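You operate a simulated robot arm through the tools that you are given. There is no shell and no other tool. Be economical: measure what you need, move in short steps, check, and stop when the job is done.

You run a simulated robot arm. Do the job below in one go: nothing can be reset, and whatever is moved stays where it is left.

## Task
Try the pink and blue unstrapped rolls in the yellow ring gauge; PASS tray if through, HOLD tray if stuck.
Fine: stand them upright; leave the other rolls. Set down upright: what you pick out.

Only the result counts: the job must be done as asked and must still hold three seconds after the hand-in. Knocking over, shifting, dropping, spilling or breaking anything else fails it.

## Robot
A 7-joint arm with a two-finger parallel gripper on a trunk, on a base that drives. Base frame: it is fixed to the floor where the robot stands at the start and does not move with it; the origin is under the middle of the robot, x ahead of it, y to its left, z up; the surface under the hand at the start is at about z = 0.85. Lengths are in m, angles in degrees, forces in N, time in s.
With the tool pointing down near the work surface it reaches from about 0.34 to 0.76 m from the robot's upright axis, wherever it stands. Its first joint turns from -115.0 to 115.0 degrees. Places, roughly: blue HOLD tray [0.5, -0.3, 0.9]; blue PASS tray [0.3, -0.4, 0.9]; yellow ring gauge [0.3, 0, 0.9]. Payload 3.91 kg.
The TCP is the grasp point between the finger pads, 0.03 m short of the fingertips. In the tool frame z runs along the fingers and y along their closing line. Largest opening 0.11 m; finger width 0.02, thickness 0.01; the body of the gripper, 0.048 by 0.112 m, starts 0.055 m behind the TCP.
Orientation is told as [roll, pitch, yaw] about the base's x, y, z axes, in that order, counted from this pose: with the fingers straight down and closing along the base's y, the tool's x points along the base's -x, its y along +y and its z along -z.

## Interface
- The arm moves only by the tool servo_tool. Its argument "moves" is a list that holds one entry, the list of rows, each a list of 7 numbers: the gripper command, from -1 (shut) to 1 (fully open), values between in proportion, then the shift along the base's x, y, z in units of 25 mm (1.0 is 25 mm), then the turn, a rotation vector about the base's x, y, z in units of 8 degrees (1.0 is 8 degrees). In form: [[[hand, tx, ty, tz, ax, ay, az], ...]]. A call has 1 to 8 rows; each row shifts and turns the commanded pose from where the row before left it. A call with a number of a shift or a turn outside -1 to 1 is refused whole. Rows are played at 5 a second. More than 0.05 m and 8.6 degrees between two rows, or a gripper value outside its range, and nothing of the call is played. A pose out of reach is approached as far as the arm can. The call stops where the force on the tool passes 40 N (or 10 N more than at its start, if that is more) or the arm is blocked; 0.2 s more then pass. Each finger travels about 0.108 m/s and halts on what it meets, pressing with about 27 N; the grip force reading is that of the motor and also rises with nothing between the fingers. The clock runs only during rows and for 0.2 s after the last one: add rows that do not move to give the fingers time. The reply holds the time, the measured pose of the TCP, the force on the tool along the base axes, the opening and the grip force, in the units named above and with some noise, with the torque about the TCP (base axes, N m) and any sound that the robot's microphone picked up.
- Cameras (640 x 400 px; columns grow to the right, rows downward): "scene" is now at [0.0123, 0.1149, 1.5836]; the picture's right is [-0.55, -0.83, 0.00], its down [-0.53, 0.35, -0.77] and it looks along [0.64, -0.43, -0.64] (base axes); focal length 258 px, centre (320, 200). "wrist" rides on the gripper at [0.072, 0.017, -0.103] in the tool frame; the picture's right is [-0.23, 0.97, 0.00], its down [-0.76, -0.18, -0.62] and it looks along [-0.61, -0.14, 0.78] (tool axes); focal length 222 px, centre (320, 200). There is no depth. A picture from a camera that has moved, and an enlarged one, comes with that camera's place and axes in the base frame and with its lens. The place of the scene camera against the robot may be out by one fixed shift of up to 0.025 m in any direction.
- grab_frame(camera): a new picture of that camera. No time passes.
- slide_trunk(by): slides the trunk up (or, below 0, down) by that many m; the arm and the scene camera ride with it, the base frame stays. It gives what a move gives, with no picture.
- base_move(legs): drives the robot by 1 to 6 legs, each [ahead, turn to the left] in m and degrees, along the robot's own axes; the way and the turn of a leg run together, so that a leg with both is an arc; at most 1.5 m and 180 degrees a leg. The arm and the cameras ride along, it lands a little off, and it stops where it bumps. It gives what a move gives.
- aim_head(pan, tilt): turns the head with the scene camera to pan (to the left, within 155 degrees either way) and tilt (down, from -29 to 69), counted from straight ahead of the robot. It gives what a move gives.
- zoom(camera, box): a new picture of the part [left, top, right, bottom] of that camera's present view, enlarged. No time passes.
- job_done(): hands the job in; it is judged then, once.

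Go step by step. Nothing tells you exact positions but the pictures and the camera data: compare them with the known pose of the tool, close in by small moves and look again before you grip or let go. The budget is 120 turns and 90 pictures, counting those below and the enlarged ones. Unless the task says otherwise, let go and move clear before handing in, and close with one line.

The tools are called after ">>>" by a JSON object that holds its "api" and its "payload". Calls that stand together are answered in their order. servo_tool: Moves the arm, as the interface text tells. Its arguments: {"type":"object","properties":{"moves":{"type":"array","items":{"type":"array","items":{"type":"array","items":{"type":"number"}}}}},"required":["moves"]} The other tools are called the same way: slide_trunk (by) slides the trunk up or down; base_move (legs) drives the base; aim_head (pan, tilt) turns the head that bears the scene camera; grab_frame (camera) takes a picture; zoom (camera, box) takes an enlarged picture of a part of a camera's view; job_done () hands the job in.

At the start:

```text
t: 0.0
ee_pos: [0.391, -0.0803, 1.3491]
orientation: [0.1, 0.0, 0.4]
wrist_force: [-0.6, 0.0, -0.3]
ft_torque: [0.0, 0.01, 0.01]
grip_width: 0.1099
gripper_force: 0.0
trunk travel left (down, up): [-0.675, 0.315]
robot x, y, heading: [0.0034, -0.0001, 0.1]
head pan, tilt: [-33.7, 39.6]
```

scene: 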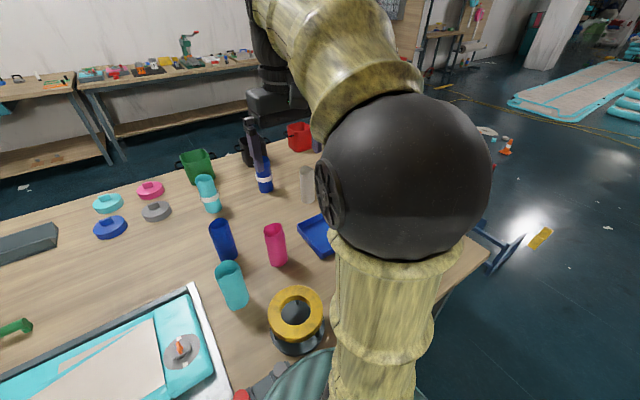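
wrist: 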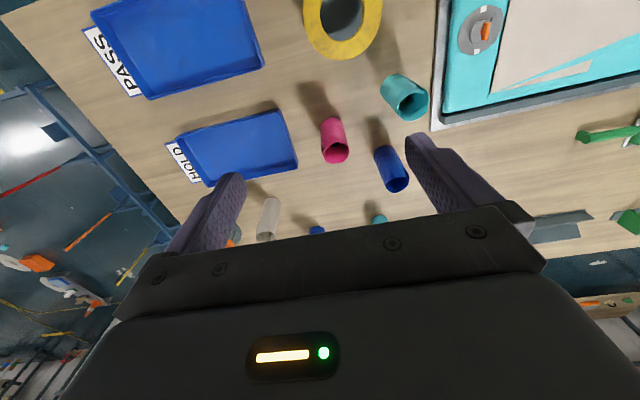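

I see an unstrapped pink roll, an unstrapped blue roll, a teal one, and strapped teal and blue rolls further back. I'll take closer looks before planning.

>>> {"api": "zoom", "payload": {"camera": "scene", "box": [160, 120, 360, 370]}}

>>> {"api": "zoom", "payload": {"camera": "wrist", "box": [80, 0, 480, 250]}}

```text
1.60 times, centred on (260, 245) of scene
camera zoom: at [0.0123, 0.1149, 1.5836], right [-0.55, -0.83, 0.0], down [-0.53, 0.35, -0.77], along [0.64, -0.43, -0.64], focal length 412 px, centre (416, 128)
```

zoom: 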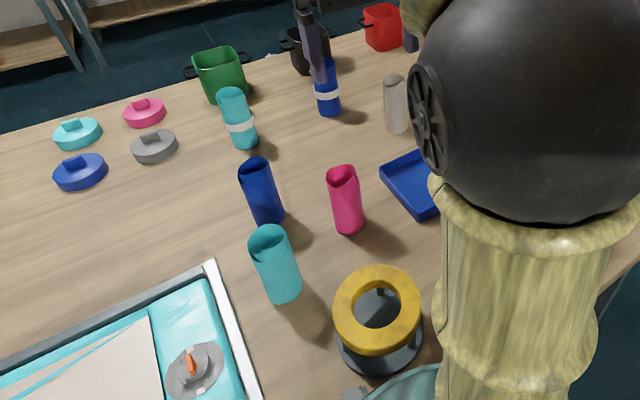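

```text
1.60 times, centred on (280, 125) of wrist
camera zoom: at [0.3183, -0.0625, 1.4519], right [0.22, 0.98, 0.0], down [0.76, -0.17, 0.62], along [0.61, -0.14, -0.78], focal length 355 px, centre (384, 320)
```

zoom: 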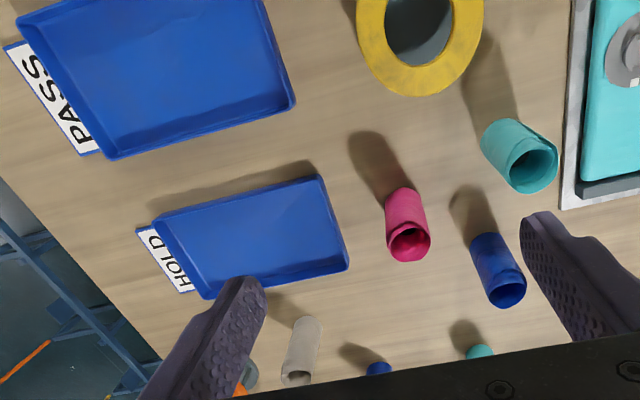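

Both targets look hollow and upright. I'll zoom in on the gauge and the targets in the scene view to get their geometry.

>>> {"api": "zoom", "payload": {"camera": "scene", "box": [235, 270, 355, 360]}}

>>> {"api": "zoom", "payload": {"camera": "scene", "box": [190, 200, 310, 290]}}

```text
4.44 times, centred on (295, 315) of scene
camera zoom: at [0.0123, 0.1149, 1.5836], right [-0.55, -0.83, 0.0], down [-0.53, 0.35, -0.77], along [0.64, -0.43, -0.64], focal length 1145 px, centre (431, -311)
```

zoom: 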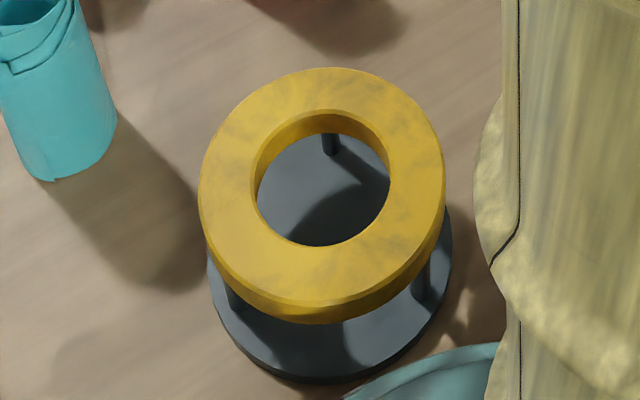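

```text
4.44 times, centred on (250, 245) of scene
camera zoom: at [0.0123, 0.1149, 1.5836], right [-0.55, -0.83, 0.0], down [-0.53, 0.35, -0.77], along [0.64, -0.43, -0.64], focal length 1145 px, centre (631, 0)
```

zoom: 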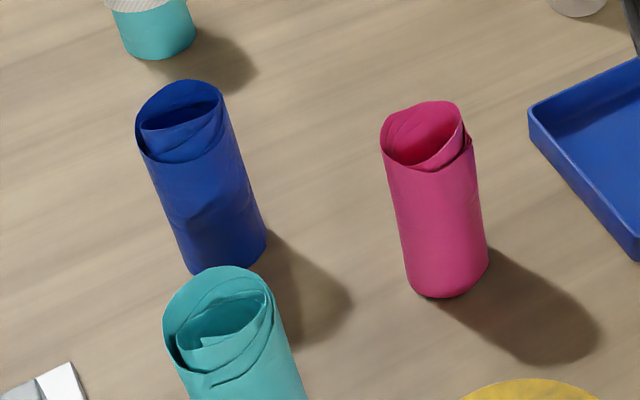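

Pink is around (0.56,-0.08), blue around (0.66,0.06), both about 0.13 tall and 0.06 wide, and the gauge hole is about (0.32,-0.02). I'll back the base a little so that the gauge is in reach, then lower the arm toward pink.

>>> {"api": "base_move", "payload": {"legs": [[-0.07, 0]]}}

```text
t: 1.1
ee_pos: [0.3184, -0.0785, 1.3493]
orientation: [0.0, 0.0, 0.5]
wrist_force: [-0.5, 0.3, 0.5]
ft_torque: [0.0, -0.02, -0.03]
grip_width: 0.1099
gripper_force: 0.1
trunk travel left (down, up): [-0.675, 0.315]
robot x, y, heading: [-0.0731, -0.0023, -0.1]
head pan, tilt: [-33.7, 39.6]
```

Next I'll lower toward pink: forward about 0.16 and down about 0.15, staying well clear of the roll tops.

>>> {"api": "servo_tool", "payload": {"moves": [[[1, 0.8, 0, -0.75, 0, 0, 0], [1, 0.8, 0, -0.75, 0, 0, 0], [1, 0.8, 0, -0.75, 0, 0, 0], [1, 0.8, 0, -0.75, 0, 0, 0], [1, 0.8, 0, -0.75, 0, 0, 0], [1, 0.8, 0, -0.75, 0, 0, 0], [1, 0.8, 0, -0.75, 0, 0, 0], [1, 0.8, 0, -0.75, 0, 0, 0]]]}}

>>> {"api": "grab_frame", "payload": {"camera": "wrist"}}

>>> {"api": "grab_frame", "payload": {"camera": "scene"}}

```text
t: 2.9
ee_pos: [0.4817, -0.0765, 1.1985]
orientation: [0.0, 0.1, 0.5]
wrist_force: [0.5, -0.8, 0.4]
ft_torque: [-0.02, 0.04, -0.01]
grip_width: 0.1101
gripper_force: 0.0
trunk travel left (down, up): [-0.675, 0.315]
robot x, y, heading: [-0.0732, 0.001, 0.4]
head pan, tilt: [-33.7, 39.6]
```

```text
83 pictures are left
camera wrist: at [0.4094, -0.06, 1.3015], right [0.22, 0.98, 0.0], down [0.76, -0.17, 0.62], along [0.61, -0.14, -0.78], focal length 222 px, centre (320, 200)
```

wrist: 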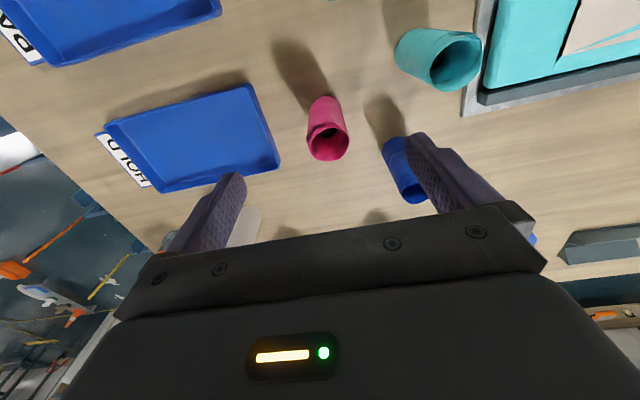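

```text
82 pictures are left
camera scene: at [-0.0574, 0.1149, 1.5836], right [-0.55, -0.83, 0.0], down [-0.53, 0.35, -0.77], along [0.64, -0.43, -0.64], focal length 258 px, centre (320, 200)
```

scene: 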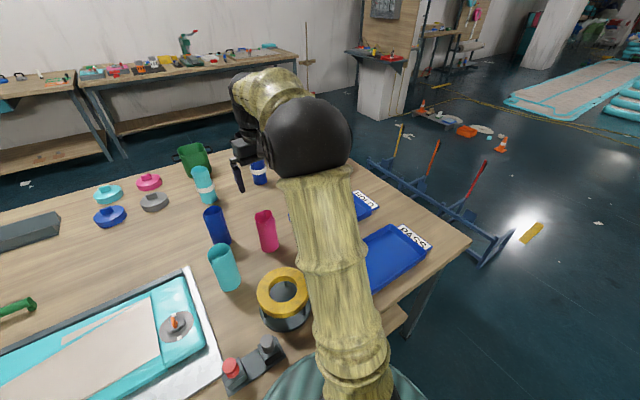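

Pink's axis is near (0.553,-0.078). I'll close in to look again at a lower height.

>>> {"api": "servo_tool", "payload": {"moves": [[[1, 0.7, 0, -0.9, 0, 0, 0], [1, 0.7, 0, -0.9, 0, 0, 0], [1, 0.2, 0, -0.8, 0, 0, 0], [1, 0, 0, 0, 0, 0, 0]]]}}

>>> {"api": "grab_frame", "payload": {"camera": "wrist"}}

>>> {"api": "zoom", "payload": {"camera": "scene", "box": [170, 130, 330, 230]}}

```text
t: 3.9
ee_pos: [0.52, -0.0767, 1.1314]
orientation: [0.0, 0.0, 0.5]
wrist_force: [0.3, -0.6, 0.1]
ft_torque: [0.01, -0.02, -0.03]
grip_width: 0.1099
gripper_force: 0.0
trunk travel left (down, up): [-0.675, 0.315]
robot x, y, heading: [-0.0747, -0.0006, 0.0]
head pan, tilt: [-33.7, 39.6]
```

```text
81 pictures are left
camera wrist: at [0.4484, -0.0604, 1.2344], right [0.22, 0.98, 0.0], down [0.76, -0.17, 0.62], along [0.61, -0.14, -0.78], focal length 222 px, centre (320, 200)
```

wrist: 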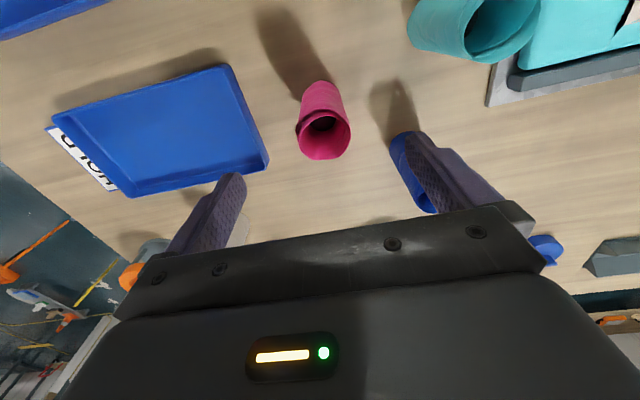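

```text
4.00 times, centred on (250, 180) of scene
camera zoom: at [-0.0584, 0.1149, 1.5836], right [-0.55, -0.83, 0.0], down [-0.53, 0.35, -0.77], along [0.64, -0.43, -0.64], focal length 1030 px, centre (600, 280)
```

zoom: 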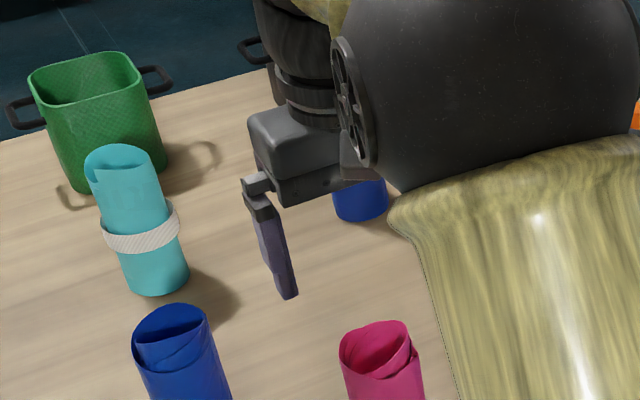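

Pink is centred near (0.55,-0.079) with its top at about 0.97. I'll go to above it and check the alignment.

>>> {"api": "servo_tool", "payload": {"moves": [[[1, 0.6, -0.05, -0.8, 0, 0, 0], [1, 0.6, -0.05, -0.8, 0, 0, 0], [1, 0, 0, -0.8, 0, 0, 0], [1, 0, 0, -0.8, 0, 0, 0], [1, 0, 0, -0.8, 0, 0, 0], [1, 0, 0, 0, 0, 0, 0]]]}}

>>> {"api": "grab_frame", "payload": {"camera": "wrist"}}

>>> {"api": "grab_frame", "payload": {"camera": "scene"}}

```text
t: 5.3
ee_pos: [0.5492, -0.0816, 1.0316]
orientation: [0.0, 0.0, 0.4]
wrist_force: [0.9, -0.1, 0.3]
ft_torque: [0.0, 0.0, 0.02]
grip_width: 0.1096
gripper_force: 0.0
trunk travel left (down, up): [-0.675, 0.315]
robot x, y, heading: [-0.0696, 0.002, 0.1]
head pan, tilt: [-33.7, 39.6]
```

```text
79 pictures are left
camera wrist: at [0.4778, -0.0647, 1.1347], right [0.22, 0.98, 0.0], down [0.76, -0.17, 0.62], along [0.61, -0.14, -0.78], focal length 222 px, centre (320, 200)
```

wrist: 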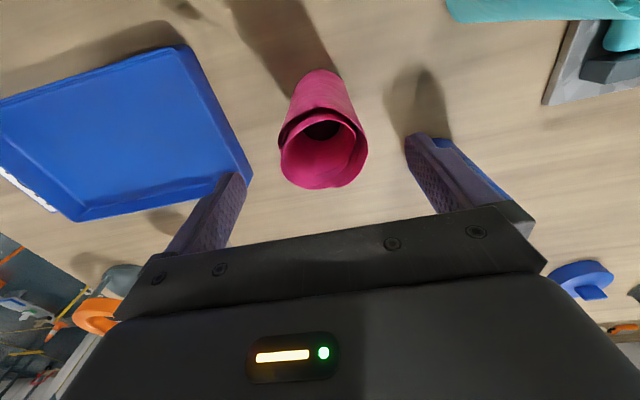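

```text
78 pictures are left
camera scene: at [-0.0583, 0.1149, 1.5836], right [-0.55, -0.83, 0.0], down [-0.53, 0.35, -0.77], along [0.64, -0.43, -0.64], focal length 258 px, centre (320, 200)
```

scene: 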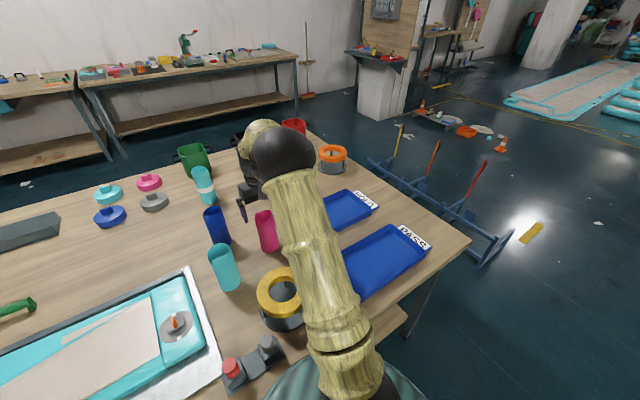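

Aligned within a few millimetres. I'll descend so the fingers straddle the upper part of the roll.

>>> {"api": "servo_tool", "payload": {"moves": [[[1, 0.2, 0, -0.7, 0, 0, 0], [1, 0, 0, -0.7, 0, 0, 0], [1, 0, 0, -0.7, 0, 0, 0], [1, 0, 0, -0.6, 0, 0, 0], [1, 0, 0, 0, 0, 0, 0]]]}}

>>> {"api": "grab_frame", "payload": {"camera": "wrist"}}

>>> {"api": "zoom", "payload": {"camera": "scene", "box": [170, 130, 330, 230]}}

```text
t: 6.5
ee_pos: [0.5545, -0.082, 0.9664]
orientation: [0.0, 0.0, 0.5]
wrist_force: [-0.3, -0.8, -0.5]
ft_torque: [-0.03, 0.0, 0.02]
grip_width: 0.1102
gripper_force: 0.1
trunk travel left (down, up): [-0.675, 0.315]
robot x, y, heading: [-0.0715, 0.001, 0.1]
head pan, tilt: [-33.7, 39.6]
```

```text
77 pictures are left
camera wrist: at [0.4826, -0.0641, 1.0685], right [0.22, 0.98, 0.0], down [0.76, -0.17, 0.62], along [0.61, -0.14, -0.78], focal length 222 px, centre (320, 200)
```

wrist: 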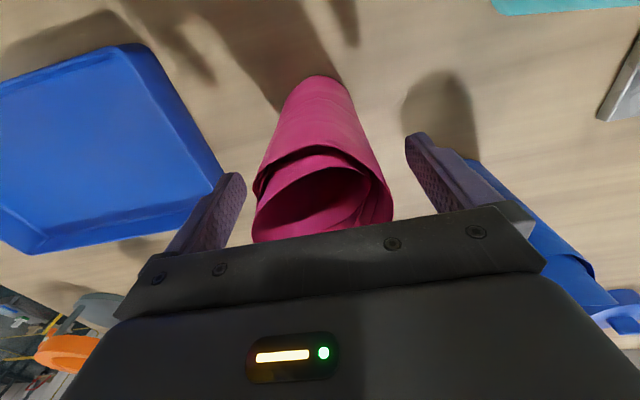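

```text
4.00 times, centred on (250, 180) of scene
camera zoom: at [-0.0583, 0.1149, 1.5836], right [-0.55, -0.83, 0.0], down [-0.53, 0.35, -0.77], along [0.64, -0.43, -0.64], focal length 1030 px, centre (600, 280)
```

zoom: 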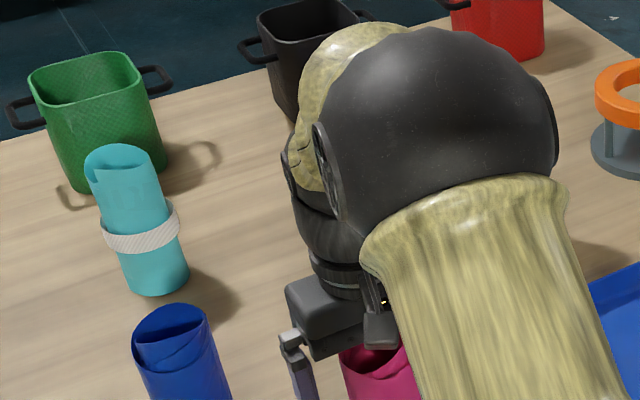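

The roll lies between the pads, its top about 2 cm above the TCP. Closing now.

>>> {"api": "servo_tool", "payload": {"moves": [[[0.3, 0, 0, 0, 0, 0, 0], [0, 0, 0, 0, 0, 0, 0], [-0.4, 0, 0, 0, 0, 0, 0], [-0.4, 0, 0, 0, 0, 0, 0], [-0.4, 0, 0, 0, 0, 0, 0]]]}}

```text
t: 7.7
ee_pos: [0.5551, -0.0815, 0.9653]
orientation: [0.0, 0.0, 0.6]
wrist_force: [0.0, 0.3, -0.4]
ft_torque: [0.07, -0.07, -0.01]
grip_width: 0.0709
gripper_force: 26.7
trunk travel left (down, up): [-0.675, 0.315]
robot x, y, heading: [-0.0745, 0.0007, 0.2]
head pan, tilt: [-33.7, 39.6]
```

It's gripped at 0.071 m width. I'll lift it straight up.

>>> {"api": "servo_tool", "payload": {"moves": [[[-0.4, 0, 0, 0.5, 0, 0, 0], [-0.4, 0, 0, 1, 0, 0, 0], [-0.4, 0, 0, 1, 0, 0, 0], [-0.4, 0, 0, 1, 0, 0, 0], [-0.4, 0, 0, 1, 0, 0, 0], [-0.4, 0, 0, 1, 0, 0, 0], [-0.4, 0, 0, 1, 0, 0, 0], [-0.4, 0, 0, 1, 0, 0, 0]]]}}

>>> {"api": "grab_frame", "payload": {"camera": "wrist"}}

>>> {"api": "grab_frame", "payload": {"camera": "scene"}}

```text
t: 9.5
ee_pos: [0.5545, -0.0813, 1.1536]
orientation: [-0.1, 0.0, 0.6]
wrist_force: [0.9, 0.4, -3.7]
ft_torque: [0.0, -0.02, 0.03]
grip_width: 0.0708
gripper_force: 26.8
trunk travel left (down, up): [-0.675, 0.315]
robot x, y, heading: [-0.0694, 0.0049, -0.3]
head pan, tilt: [-33.7, 39.6]
```

```text
75 pictures are left
camera wrist: at [0.4822, -0.0644, 1.2566], right [0.22, 0.98, 0.0], down [0.76, -0.17, 0.62], along [0.61, -0.14, -0.78], focal length 222 px, centre (320, 200)
```

wrist: 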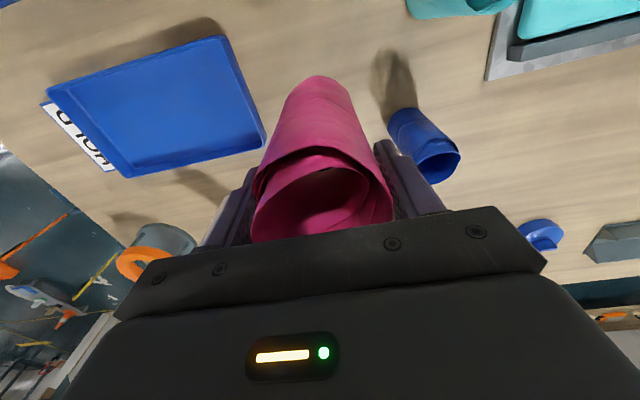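

```text
74 pictures are left
camera scene: at [-0.0582, 0.1149, 1.5836], right [-0.55, -0.83, 0.0], down [-0.53, 0.35, -0.77], along [0.64, -0.43, -0.64], focal length 258 px, centre (320, 200)
```

scene: 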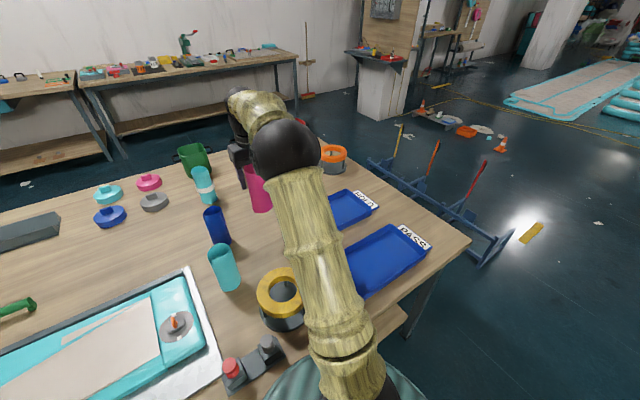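

The roll is held straight. I'll carry it toward the gauge and stop just short of it, so the wrist camera can see the ring.

>>> {"api": "servo_tool", "payload": {"moves": [[[-0.4, -1, 0.2, 0.2, 0, 0, 0], [-0.4, -1, 0.3, 0.2, 0, 0, 0], [-0.4, -1, 0.3, 0, 0, 0, 0], [-0.4, -1, 0.3, 0, 0, 0, 0], [-0.4, -1, 0.3, 0, 0, 0, 0], [-0.4, -1, 0.3, 0, 0, 0, 0], [-0.4, -1, 0.3, 0, 0, 0, 0], [-0.4, -1, 0.3, 0, 0, 0, 0]]]}}

>>> {"api": "servo_tool", "payload": {"moves": [[[-0.4, -0.4, 0, 0, 0, 0, 0], [-0.4, 0, 0, 0, 0, 0, 0]]]}}

>>> {"api": "grab_frame", "payload": {"camera": "wrist"}}

>>> {"api": "grab_frame", "payload": {"camera": "scene"}}

```text
t: 11.3
ee_pos: [0.3538, -0.0239, 1.1648]
orientation: [0.0, -0.1, 0.6]
wrist_force: [-1.0, -0.3, -3.4]
ft_torque: [-0.02, 0.01, 0.05]
grip_width: 0.0708
gripper_force: 27.7
trunk travel left (down, up): [-0.675, 0.315]
robot x, y, heading: [-0.0674, 0.004, 0.3]
head pan, tilt: [-33.7, 39.6]
```

```text
t: 11.9
ee_pos: [0.3443, -0.0236, 1.1647]
orientation: [0.0, 0.0, 0.5]
wrist_force: [-0.1, 0.2, -4.0]
ft_torque: [0.0, -0.01, -0.01]
grip_width: 0.0708
gripper_force: 27.3
trunk travel left (down, up): [-0.675, 0.315]
robot x, y, heading: [-0.071, -0.0003, 0.1]
head pan, tilt: [-33.7, 39.6]
```

```text
73 pictures are left
camera wrist: at [0.2723, -0.0067, 1.2672], right [0.22, 0.98, 0.0], down [0.76, -0.17, 0.62], along [0.61, -0.14, -0.78], focal length 222 px, centre (320, 200)
```

wrist: 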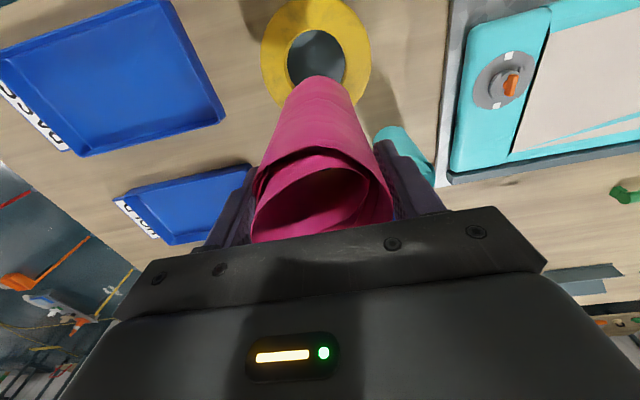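

```text
72 pictures are left
camera scene: at [-0.0578, 0.1149, 1.5836], right [-0.55, -0.83, 0.0], down [-0.53, 0.35, -0.77], along [0.64, -0.43, -0.64], focal length 258 px, centre (320, 200)
```

scene: 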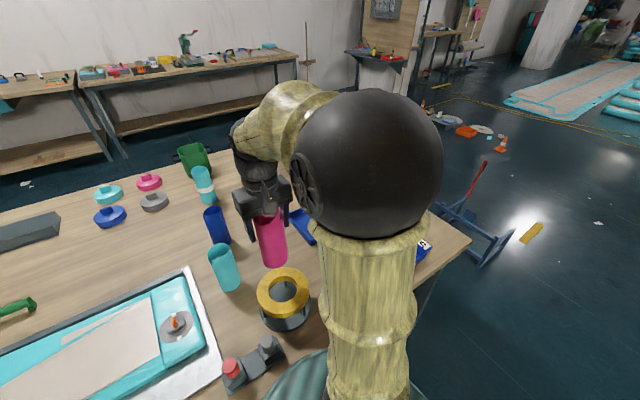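

The ring centre is near (0.305,-0.020) and the hole is close in size to the roll, so I need a sharper look.

>>> {"api": "zoom", "payload": {"camera": "wrist", "box": [240, 0, 400, 100]}}

>>> {"api": "zoom", "payload": {"camera": "scene", "box": [220, 240, 340, 340]}}

```text
4.00 times, centred on (320, 50) of wrist
camera zoom: at [0.2723, -0.0067, 1.2672], right [0.22, 0.98, 0.0], down [0.76, -0.17, 0.62], along [0.61, -0.14, -0.78], focal length 888 px, centre (320, 800)
```

zoom: 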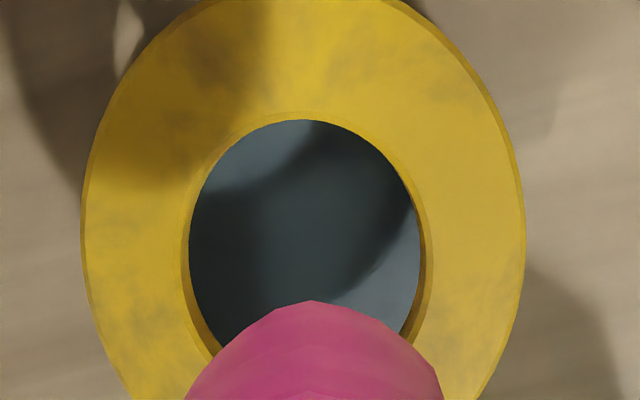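

```text
4.00 times, centred on (280, 290) of scene
camera zoom: at [-0.0578, 0.1149, 1.5836], right [-0.55, -0.83, 0.0], down [-0.53, 0.35, -0.77], along [0.64, -0.43, -0.64], focal length 1030 px, centre (480, -160)
```

zoom: 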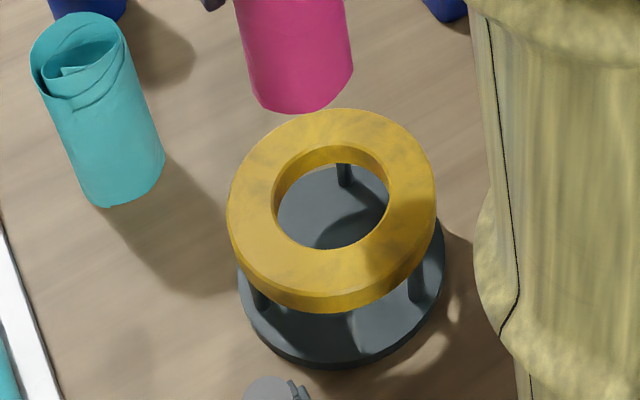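

The hole centre is near x=0.311, y=-0.020, and the roll sits about 5 mm robot-ward of the TCP. I'll move over it, descend to just above the ring, and look.

>>> {"api": "servo_tool", "payload": {"moves": [[[-0.4, -0.6, 0.1, 0, 0, 0, 0], [-0.4, -0.5, 0, 0, 0, 0, 0], [-0.4, 0, 0, -1, 0, 0, 0], [-0.4, 0, 0, -1, 0, 0, 0], [-0.4, 0, 0, -0.8, 0, 0, 0], [-0.4, 0, 0, 0, 0, 0, 0]]]}}

>>> {"api": "zoom", "payload": {"camera": "wrist", "box": [220, 20, 420, 145]}}

>>> {"api": "zoom", "payload": {"camera": "scene", "box": [220, 240, 340, 340]}}

```text
t: 13.3
ee_pos: [0.3182, -0.0218, 1.0939]
orientation: [0.0, 0.0, 0.4]
wrist_force: [0.6, -0.4, -4.2]
ft_torque: [0.0, -0.02, -0.02]
grip_width: 0.0708
gripper_force: 26.7
trunk travel left (down, up): [-0.675, 0.315]
robot x, y, heading: [-0.069, 0.0026, 0.1]
head pan, tilt: [-33.7, 39.6]
```

```text
3.20 times, centred on (320, 82) of wrist
camera zoom: at [0.2448, -0.005, 1.1972], right [0.22, 0.98, 0.0], down [0.76, -0.17, 0.62], along [0.61, -0.14, -0.78], focal length 711 px, centre (320, 576)
```

zoom: 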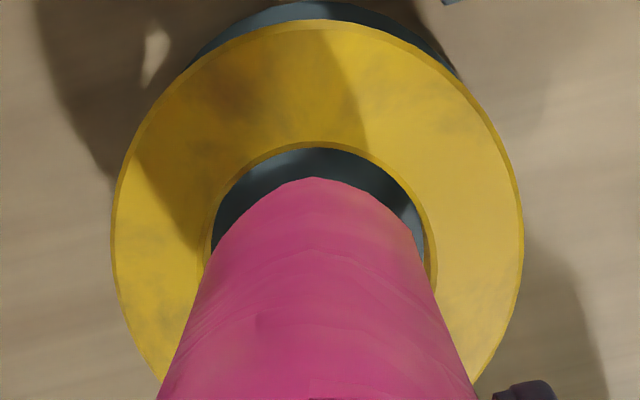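

```text
4.00 times, centred on (280, 290) of scene
camera zoom: at [-0.0582, 0.1149, 1.5836], right [-0.55, -0.83, 0.0], down [-0.53, 0.35, -0.77], along [0.64, -0.43, -0.64], focal length 1030 px, centre (480, -160)
```

zoom: 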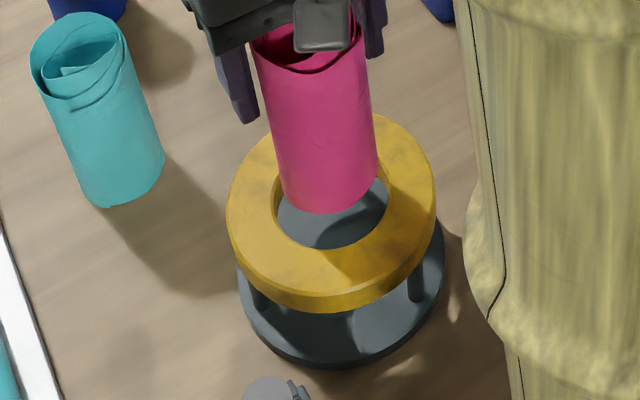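

The roll is centred within about 1–2 mm over the hole. I'll nudge y and lower slowly to the mouth of the ring, checking the force.

>>> {"api": "servo_tool", "payload": {"moves": [[[-0.4, 0, 0.06, -0.4, 0, 0, 0], [-0.4, 0, 0, -0.4, 0, 0, 0], [-0.4, 0, 0, -0.4, 0, 0, 0], [-0.4, 0, 0, -0.3, 0, 0, 0], [-0.4, 0, 0, -0.3, 0, 0, 0], [-0.4, 0, 0, 0, 0, 0, 0]]]}}

>>> {"api": "zoom", "payload": {"camera": "wrist", "box": [220, 20, 420, 145]}}

>>> {"api": "zoom", "payload": {"camera": "scene", "box": [220, 240, 340, 340]}}

```text
t: 14.4
ee_pos: [0.3189, -0.018, 1.0593]
orientation: [0.1, -0.6, 0.5]
wrist_force: [-4.6, 0.6, 22.2]
ft_torque: [0.56, 1.48, 0.08]
grip_width: 0.071
gripper_force: 27.5
trunk travel left (down, up): [-0.675, 0.315]
robot x, y, heading: [-0.068, 0.0024, 0.0]
head pan, tilt: [-33.7, 39.6]
stopped in row 5: the force on the tool passed its limit at 51 N (the readings are from after the stop); the commanded pose is now the measured one
```

```text
3.20 times, centred on (320, 82) of wrist
camera zoom: at [0.2449, -0.0022, 1.1622], right [0.22, 0.98, 0.0], down [0.76, -0.17, 0.63], along [0.62, -0.14, -0.78], focal length 711 px, centre (320, 576)
```

zoom: 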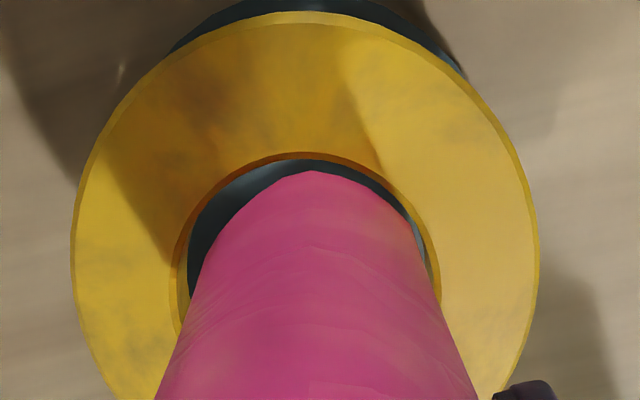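

```text
4.00 times, centred on (280, 290) of scene
camera zoom: at [-0.0605, 0.1148, 1.5841], right [-0.55, -0.83, 0.0], down [-0.53, 0.35, -0.77], along [0.64, -0.43, -0.64], focal length 1030 px, centre (480, -160)
```

zoom: 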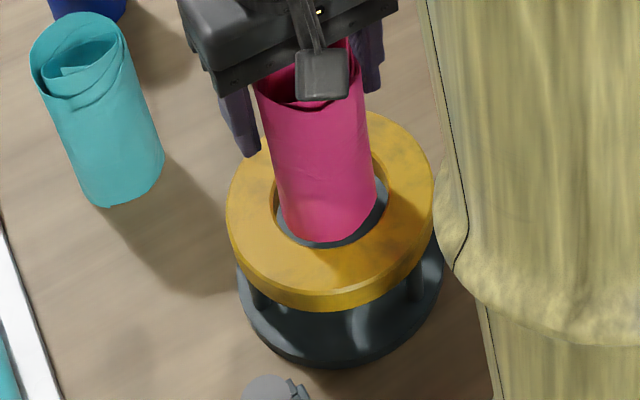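

The roll touched the rim on the robot-ward, left side (torque and picture agree). I'll raise it a little, shift about 3 mm away from that side, and retry gently.

>>> {"api": "servo_tool", "payload": {"moves": [[[-0.4, 0, 0, 0.4, 0, 0, 0], [-0.4, 0.12, -0.16, 0, 0, 0.07, 0], [-0.4, 0, 0, 0, 0, 0, 0]]]}}

>>> {"api": "zoom", "payload": {"camera": "wrist", "box": [220, 20, 420, 145]}}

```text
t: 15.2
ee_pos: [0.3225, -0.0233, 1.0667]
orientation: [0.0, 0.0, 0.5]
wrist_force: [0.3, 0.4, -3.0]
ft_torque: [0.0, -0.05, -0.02]
grip_width: 0.0708
gripper_force: 26.3
trunk travel left (down, up): [-0.675, 0.315]
robot x, y, heading: [-0.0702, 0.0015, 0.2]
head pan, tilt: [-33.7, 39.6]
```

```text
3.20 times, centred on (320, 82) of wrist
camera zoom: at [0.2506, -0.0066, 1.171], right [0.22, 0.98, 0.0], down [0.76, -0.17, 0.62], along [0.61, -0.14, -0.78], focal length 711 px, centre (320, 576)
```

zoom: 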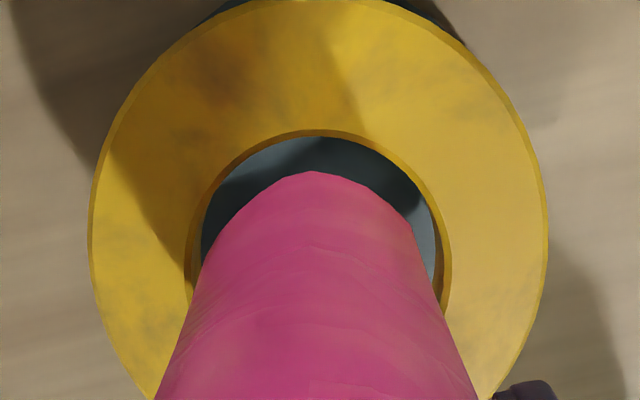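

Side gaps are now symmetric, but it's slightly far forward. I'll nudge back 2 mm and lower gently.

>>> {"api": "servo_tool", "payload": {"moves": [[[-0.4, -0.09, 0, 0, 0, 0, 0], [-0.4, 0, 0, -0.3, 0, 0, 0], [-0.4, 0, 0, -0.2, 0, 0, 0], [-0.4, 0, 0, -0.2, 0, 0, 0], [-0.4, 0, 0, -0.2, 0, 0, 0], [-0.4, 0, 0, -0.2, 0, 0, 0], [-0.4, 0, 0, 0, 0, 0, 0]]]}}

>>> {"api": "zoom", "payload": {"camera": "wrist", "box": [220, 20, 420, 145]}}

>>> {"api": "zoom", "payload": {"camera": "scene", "box": [220, 240, 340, 340]}}

```text
t: 16.8
ee_pos: [0.3204, -0.0241, 1.0399]
orientation: [0.1, 0.0, 0.5]
wrist_force: [-1.2, 0.1, -3.7]
ft_torque: [0.04, -0.03, 0.03]
grip_width: 0.0708
gripper_force: 26.7
trunk travel left (down, up): [-0.675, 0.315]
robot x, y, heading: [-0.0668, 0.003, -0.1]
head pan, tilt: [-33.7, 39.6]
```

```text
3.20 times, centred on (320, 82) of wrist
camera zoom: at [0.2485, -0.0066, 1.1436], right [0.22, 0.98, 0.0], down [0.76, -0.17, 0.62], along [0.61, -0.14, -0.78], focal length 711 px, centre (320, 576)
```

zoom: 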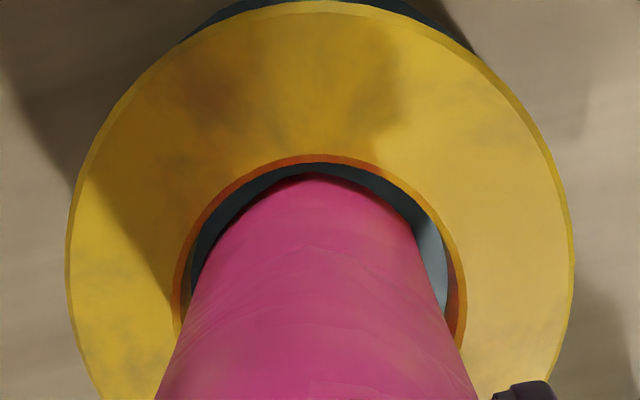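

```text
4.00 times, centred on (280, 290) of scene
camera zoom: at [-0.0581, 0.1149, 1.5836], right [-0.55, -0.83, 0.0], down [-0.53, 0.35, -0.77], along [0.64, -0.43, -0.64], focal length 1030 px, centre (480, -160)
```

zoom: 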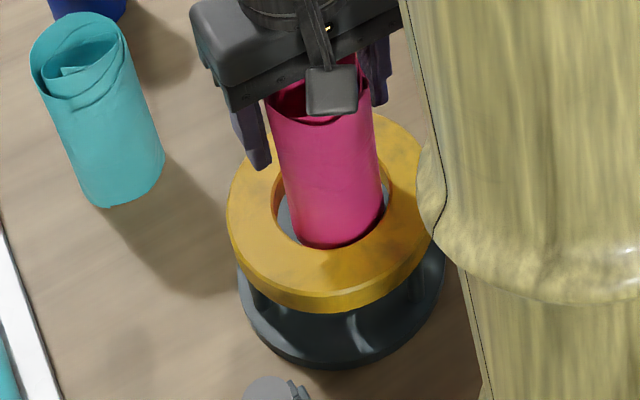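

It's inside the ring mouth with no added force. I'll nudge +y 1 mm and keep lowering.

>>> {"api": "servo_tool", "payload": {"moves": [[[-0.4, 0, 0.04, -0.2, 0, 0, 0], [-0.4, 0, 0, -0.3, 0, 0, 0], [-0.4, 0, 0, -0.3, 0, 0, 0], [-0.4, 0, 0, -0.3, 0, 0, 0], [-0.4, 0, 0, -0.3, 0, 0, 0], [-0.4, 0, 0, 0, 0, 0, 0]]]}}

>>> {"api": "zoom", "payload": {"camera": "wrist", "box": [200, 40, 440, 190]}}

>>> {"api": "zoom", "payload": {"camera": "scene", "box": [220, 240, 340, 340]}}

```text
t: 18.2
ee_pos: [0.3207, -0.0211, 1.0061]
orientation: [0.0, 0.0, 0.5]
wrist_force: [0.0, 0.3, -2.9]
ft_torque: [-0.02, -0.01, -0.01]
grip_width: 0.0705
gripper_force: 26.9
trunk travel left (down, up): [-0.675, 0.315]
robot x, y, heading: [-0.067, 0.0004, 0.2]
head pan, tilt: [-33.7, 39.6]
```

```text
2.67 times, centred on (320, 115) of wrist
camera zoom: at [0.2484, -0.0056, 1.1085], right [0.22, 0.98, 0.0], down [0.76, -0.17, 0.62], along [0.61, -0.14, -0.78], focal length 592 px, centre (320, 427)
```

zoom: 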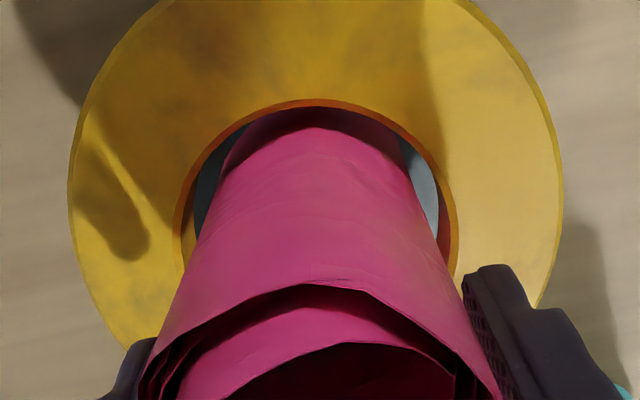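

```text
4.00 times, centred on (280, 290) of scene
camera zoom: at [-0.058, 0.1149, 1.5836], right [-0.55, -0.83, 0.0], down [-0.53, 0.35, -0.77], along [0.64, -0.43, -0.64], focal length 1030 px, centre (480, -160)
```

zoom: 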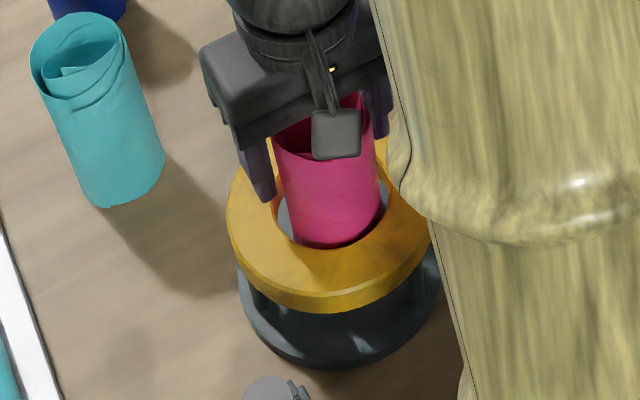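

It's passing freely. I'll go a little deeper, until the fingertips are just above the ring.

>>> {"api": "servo_tool", "payload": {"moves": [[[-0.4, 0, 0, -0.3, 0, 0, 0], [-0.4, 0, 0, -0.3, 0, 0, 0], [-0.4, 0, 0, -0.2, 0, 0, 0], [-0.4, 0, 0, 0, 0, 0, 0]]]}}

>>> {"api": "zoom", "payload": {"camera": "scene", "box": [220, 240, 340, 340]}}

```text
t: 19.2
ee_pos: [0.3196, -0.0215, 0.9854]
orientation: [0.0, 0.0, 0.5]
wrist_force: [-0.2, 0.2, -3.8]
ft_torque: [0.01, -0.05, 0.01]
grip_width: 0.0707
gripper_force: 27.9
trunk travel left (down, up): [-0.675, 0.315]
robot x, y, heading: [-0.0712, 0.0004, 0.1]
head pan, tilt: [-33.7, 39.6]
```

```text
4.00 times, centred on (280, 290) of scene
camera zoom: at [-0.0581, 0.1149, 1.5836], right [-0.55, -0.83, 0.0], down [-0.53, 0.35, -0.77], along [0.64, -0.43, -0.64], focal length 1030 px, centre (480, -160)
```

zoom: 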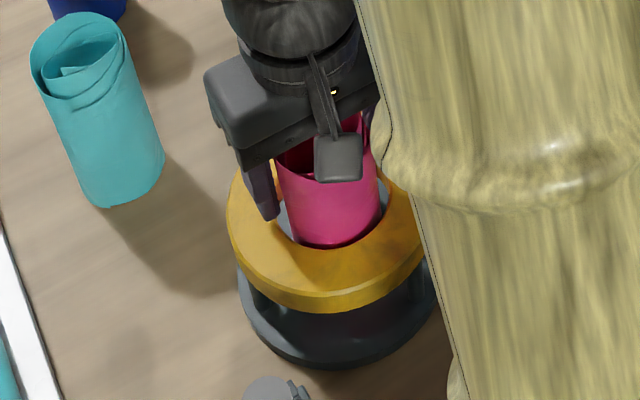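

The bottom third of pink went clean through the ring without any force, so pink passes. I'll lift it out and carry it over to the PASS tray.

>>> {"api": "servo_tool", "payload": {"moves": [[[-0.4, 0, 0, 0.5, 0, 0, 0], [-0.4, 0, 0, 0.8, 0, 0, 0], [-0.4, 0, 0, 0.9, 0, 0, 0], [-0.4, 0, 0, 1, 0, 0, 0], [-0.4, 0, 0, 1, 0, 0, 0], [-0.4, 0, 0, 1, 0, 0, 0], [-0.4, 0, 0, 1, 0, 0, 0], [-0.4, 0, 0, 0.7, 0, 0, 0]]]}}

>>> {"api": "servo_tool", "payload": {"moves": [[[-0.4, 0, -0.8, 0, 0, 0, 0], [-0.4, 0, -1, 0, 0, 0, 0], [-0.4, 0, -1, 0, 0, 0, 0], [-0.4, 0, -1, 0, 0, 0, 0], [-0.4, 0, -1, 0, 0, 0, 0], [-0.4, 0, -1, 0, 0, 0, 0], [-0.4, 0, -1, 0, 0, 0, 0], [-0.4, 0, -1, 0, 0, 0, 0]]]}}

>>> {"api": "servo_tool", "payload": {"moves": [[[-0.4, 0, -1, 0, 0, 0, 0], [-0.4, 0, -1, 0, 0, 0, 0], [-0.4, 0, -1, 0, 0, 0, 0], [-0.4, 0, -1, 0, 0, 0, 0], [-0.4, 0, -1, 0, 0, 0, 0], [-0.4, 0, -1, 0, 0, 0, 0], [-0.4, 0, -1, 0, 0, 0, 0], [-0.4, 0, -1, 0, 0, 0, 0]]]}}

>>> {"api": "grab_frame", "payload": {"camera": "wrist"}}

>>> {"api": "grab_frame", "payload": {"camera": "scene"}}

```text
t: 21.0
ee_pos: [0.32, -0.0206, 1.1586]
orientation: [0.0, 0.2, 0.5]
wrist_force: [-0.9, 0.1, -3.7]
ft_torque: [-0.01, 0.0, -0.01]
grip_width: 0.0709
gripper_force: 26.7
trunk travel left (down, up): [-0.675, 0.315]
robot x, y, heading: [-0.0681, 0.0055, -0.1]
head pan, tilt: [-33.7, 39.6]
```

```text
t: 22.8
ee_pos: [0.3218, -0.2171, 1.159]
orientation: [0.1, 0.0, 0.5]
wrist_force: [0.7, 0.5, -3.1]
ft_torque: [0.0, -0.08, -0.02]
grip_width: 0.0706
gripper_force: 27.2
trunk travel left (down, up): [-0.675, 0.315]
robot x, y, heading: [-0.0637, 0.0028, 0.2]
head pan, tilt: [-33.7, 39.6]
```

```text
t: 24.6
ee_pos: [0.3203, -0.4195, 1.1564]
orientation: [0.0, 0.0, 0.5]
wrist_force: [0.3, -0.4, -4.2]
ft_torque: [-0.01, 0.0, -0.01]
grip_width: 0.0706
gripper_force: 27.0
trunk travel left (down, up): [-0.675, 0.315]
robot x, y, heading: [-0.07, 0.0015, -0.0]
head pan, tilt: [-33.7, 39.6]
```

```text
59 pictures are left
camera wrist: at [0.2487, -0.402, 1.2596], right [0.22, 0.98, 0.0], down [0.76, -0.17, 0.62], along [0.61, -0.14, -0.78], focal length 222 px, centre (320, 200)
```

wrist: 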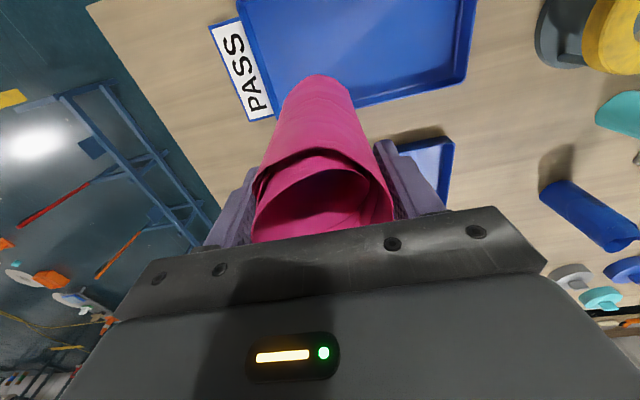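

```text
58 pictures are left
camera scene: at [-0.0579, 0.1136, 1.5837], right [-0.55, -0.83, 0.0], down [-0.53, 0.35, -0.77], along [0.64, -0.43, -0.64], focal length 258 px, centre (320, 200)
```

scene: 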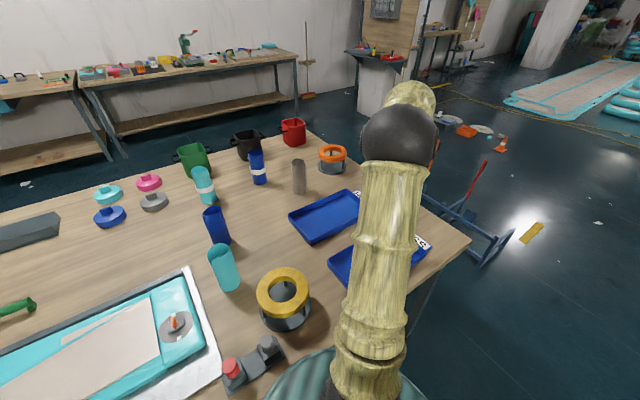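

The PASS tray lies below: x from about 0.2 to 0.36, y from −0.50 to −0.20. I'll shift 23 mm back and descend to just above its floor.

>>> {"api": "servo_tool", "payload": {"moves": [[[-0.4, -0.9, 0, 0, 0, 0, 0], [-0.4, 0, 0, -1, 0, 0, 0], [-0.4, 0, 0, -1, 0, 0, 0], [-0.4, 0, 0, -1, 0, 0, 0], [-0.4, 0, 0, -1, 0, 0, 0], [-0.4, 0, 0, -1, 0, 0, 0], [-0.4, 0, 0, -1, 0, 0, 0], [-0.4, 0, 0, 0, 0, 0, 0]]]}}

>>> {"api": "grab_frame", "payload": {"camera": "wrist"}}

```text
t: 26.4
ee_pos: [0.2988, -0.4174, 1.0087]
orientation: [0.0, 0.0, 0.5]
wrist_force: [0.7, 0.7, -3.2]
ft_torque: [0.0, -0.03, -0.03]
grip_width: 0.0709
gripper_force: 26.6
trunk travel left (down, up): [-0.675, 0.315]
robot x, y, heading: [-0.0699, -0.0039, 0.0]
head pan, tilt: [-33.7, 39.6]
```

```text
57 pictures are left
camera wrist: at [0.2262, -0.4012, 1.1116], right [0.22, 0.98, 0.0], down [0.76, -0.17, 0.62], along [0.61, -0.14, -0.78], focal length 222 px, centre (320, 200)
```

wrist: 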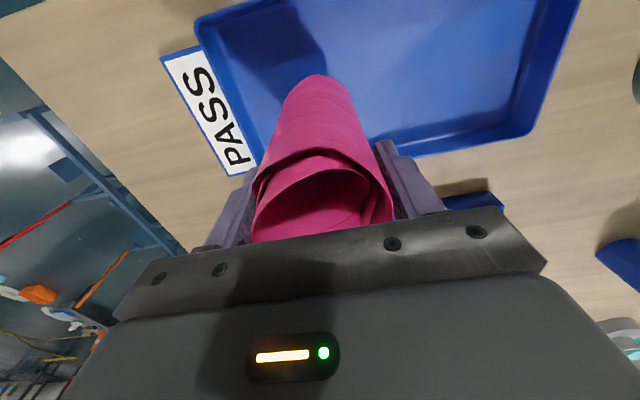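

Position over the tray is good. I'll lower until contact with the floor.

>>> {"api": "servo_tool", "payload": {"moves": [[[-0.4, 0, 0, -0.6, 0, 0, 0], [-0.4, 0, 0, -0.4, 0, 0, 0], [-0.4, 0, 0, -0.2, 0, 0, 0], [-0.4, 0, 0, -0.1, 0, 0, 0], [-0.4, 0, 0, 0, 0, 0, 0]]]}}

>>> {"api": "grab_frame", "payload": {"camera": "wrist"}}

```text
t: 27.6
ee_pos: [0.2983, -0.418, 0.9746]
orientation: [0.1, 0.0, 0.5]
wrist_force: [0.6, 0.5, -3.1]
ft_torque: [0.05, 0.01, 0.0]
grip_width: 0.071
gripper_force: 27.0
trunk travel left (down, up): [-0.675, 0.315]
robot x, y, heading: [-0.0687, 0.0013, -0.0]
head pan, tilt: [-33.7, 39.6]
```

```text
56 pictures are left
camera wrist: at [0.2262, -0.4009, 1.0781], right [0.22, 0.98, 0.0], down [0.76, -0.17, 0.62], along [0.61, -0.14, -0.78], focal length 222 px, centre (320, 200)
```

wrist: 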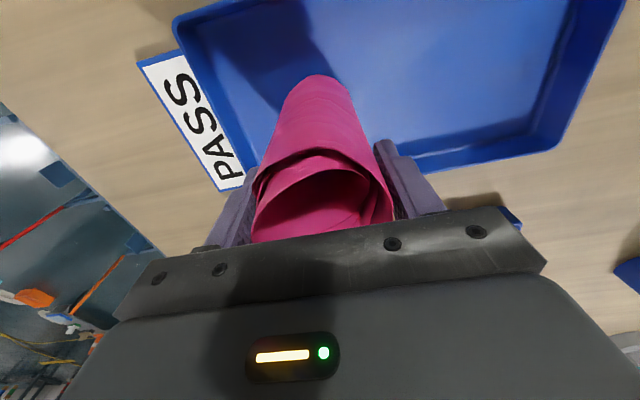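

Not touching yet, so I'll lower in 1–2 mm steps.

>>> {"api": "servo_tool", "payload": {"moves": [[[-0.4, 0, 0, -0.08, 0, 0, 0], [-0.4, 0, 0, -0.06, 0, 0, 0], [-0.4, 0, 0, 0, 0, 0, 0]]]}}

```text
t: 28.4
ee_pos: [0.2983, -0.4176, 0.9721]
orientation: [0.1, 0.0, 0.5]
wrist_force: [-0.3, 0.5, -3.9]
ft_torque: [-0.04, -0.02, -0.01]
grip_width: 0.0707
gripper_force: 27.0
trunk travel left (down, up): [-0.675, 0.315]
robot x, y, heading: [-0.0708, -0.0002, 0.1]
head pan, tilt: [-33.7, 39.6]
```

>>> {"api": "servo_tool", "payload": {"moves": [[[-0.4, 0, 0, -0.06, 0, 0, 0], [-0.4, 0, 0, -0.06, 0, 0, 0], [-0.4, 0, 0, 0, 0, 0, 0]]]}}

```text
t: 29.2
ee_pos: [0.2981, -0.4172, 0.9696]
orientation: [-0.1, -0.1, 0.6]
wrist_force: [2.0, -1.2, 4.9]
ft_torque: [0.02, -0.44, -0.01]
grip_width: 0.0707
gripper_force: 26.8
trunk travel left (down, up): [-0.675, 0.315]
robot x, y, heading: [-0.0735, -0.001, 0.1]
head pan, tilt: [-33.7, 39.6]
```

The force shows the roll is resting on the tray floor. Opening the fingers.

>>> {"api": "servo_tool", "payload": {"moves": [[[0.35, 0, 0, 0, 0, 0, 0], [0.5, 0, 0, 0, 0, 0, 0], [0.9, 0, 0, 0, 0, 0, 0], [0.9, 0, 0, 0, 0, 0, 0]]]}}

>>> {"api": "grab_frame", "payload": {"camera": "wrist"}}

```text
t: 30.2
ee_pos: [0.298, -0.4158, 0.9689]
orientation: [0.0, 0.0, 0.5]
wrist_force: [-1.3, -1.3, 6.2]
ft_torque: [0.07, 0.03, 0.03]
grip_width: 0.1046
gripper_force: 0.0
trunk travel left (down, up): [-0.675, 0.315]
robot x, y, heading: [-0.0694, 0.001, 0.1]
head pan, tilt: [-33.7, 39.6]
```

```text
55 pictures are left
camera wrist: at [0.225, -0.4001, 1.0721], right [0.22, 0.98, 0.0], down [0.76, -0.17, 0.62], along [0.61, -0.14, -0.78], focal length 222 px, centre (320, 200)
```

wrist: 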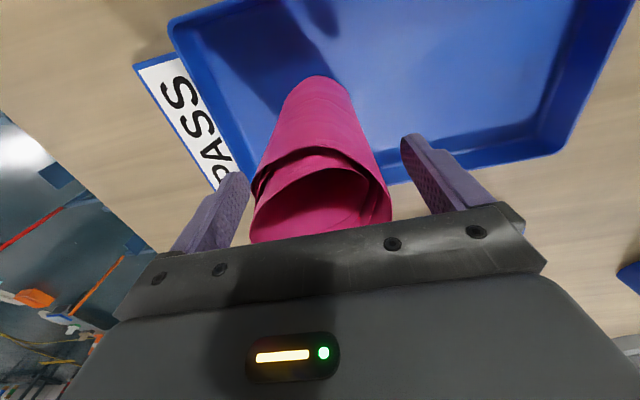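

The roll stands free. I'll rise straight up slowly.

>>> {"api": "servo_tool", "payload": {"moves": [[[0.9, 0, 0, 0.3, 0, 0, 0], [0.9, 0, 0, 0.5, 0, 0, 0], [0.9, 0, 0, 1, 0, 0, 0], [0.9, 0, 0, 1, 0, 0, 0], [0.9, 0, 0, 1, 0, 0, 0], [0.9, 0, 0, 1, 0, 0, 0], [0.9, 0, 0, 1, 0, 0, 0], [0.9, 0, 0, 1, 0, 0, 0]]]}}

>>> {"api": "grab_frame", "payload": {"camera": "wrist"}}

```text
t: 32.0
ee_pos: [0.2968, -0.4183, 1.1409]
orientation: [0.0, 0.0, 0.5]
wrist_force: [-0.3, 0.2, 0.1]
ft_torque: [0.0, 0.0, -0.04]
grip_width: 0.1046
gripper_force: 0.0
trunk travel left (down, up): [-0.675, 0.315]
robot x, y, heading: [-0.0651, 0.0017, 0.1]
head pan, tilt: [-33.7, 39.6]
```

```text
54 pictures are left
camera wrist: at [0.2252, -0.4012, 1.243], right [0.22, 0.98, 0.0], down [0.76, -0.17, 0.62], along [0.61, -0.14, -0.78], focal length 222 px, centre (320, 200)
```

wrist: 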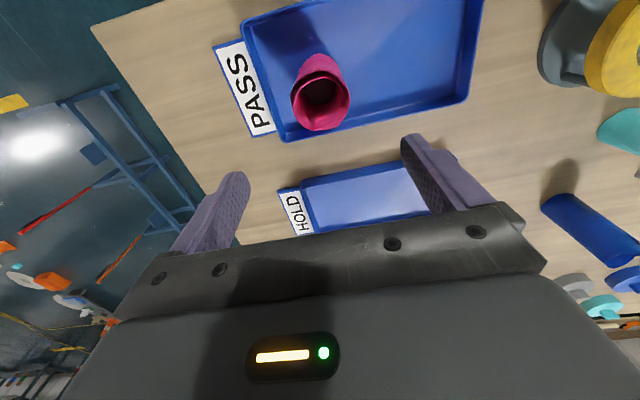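

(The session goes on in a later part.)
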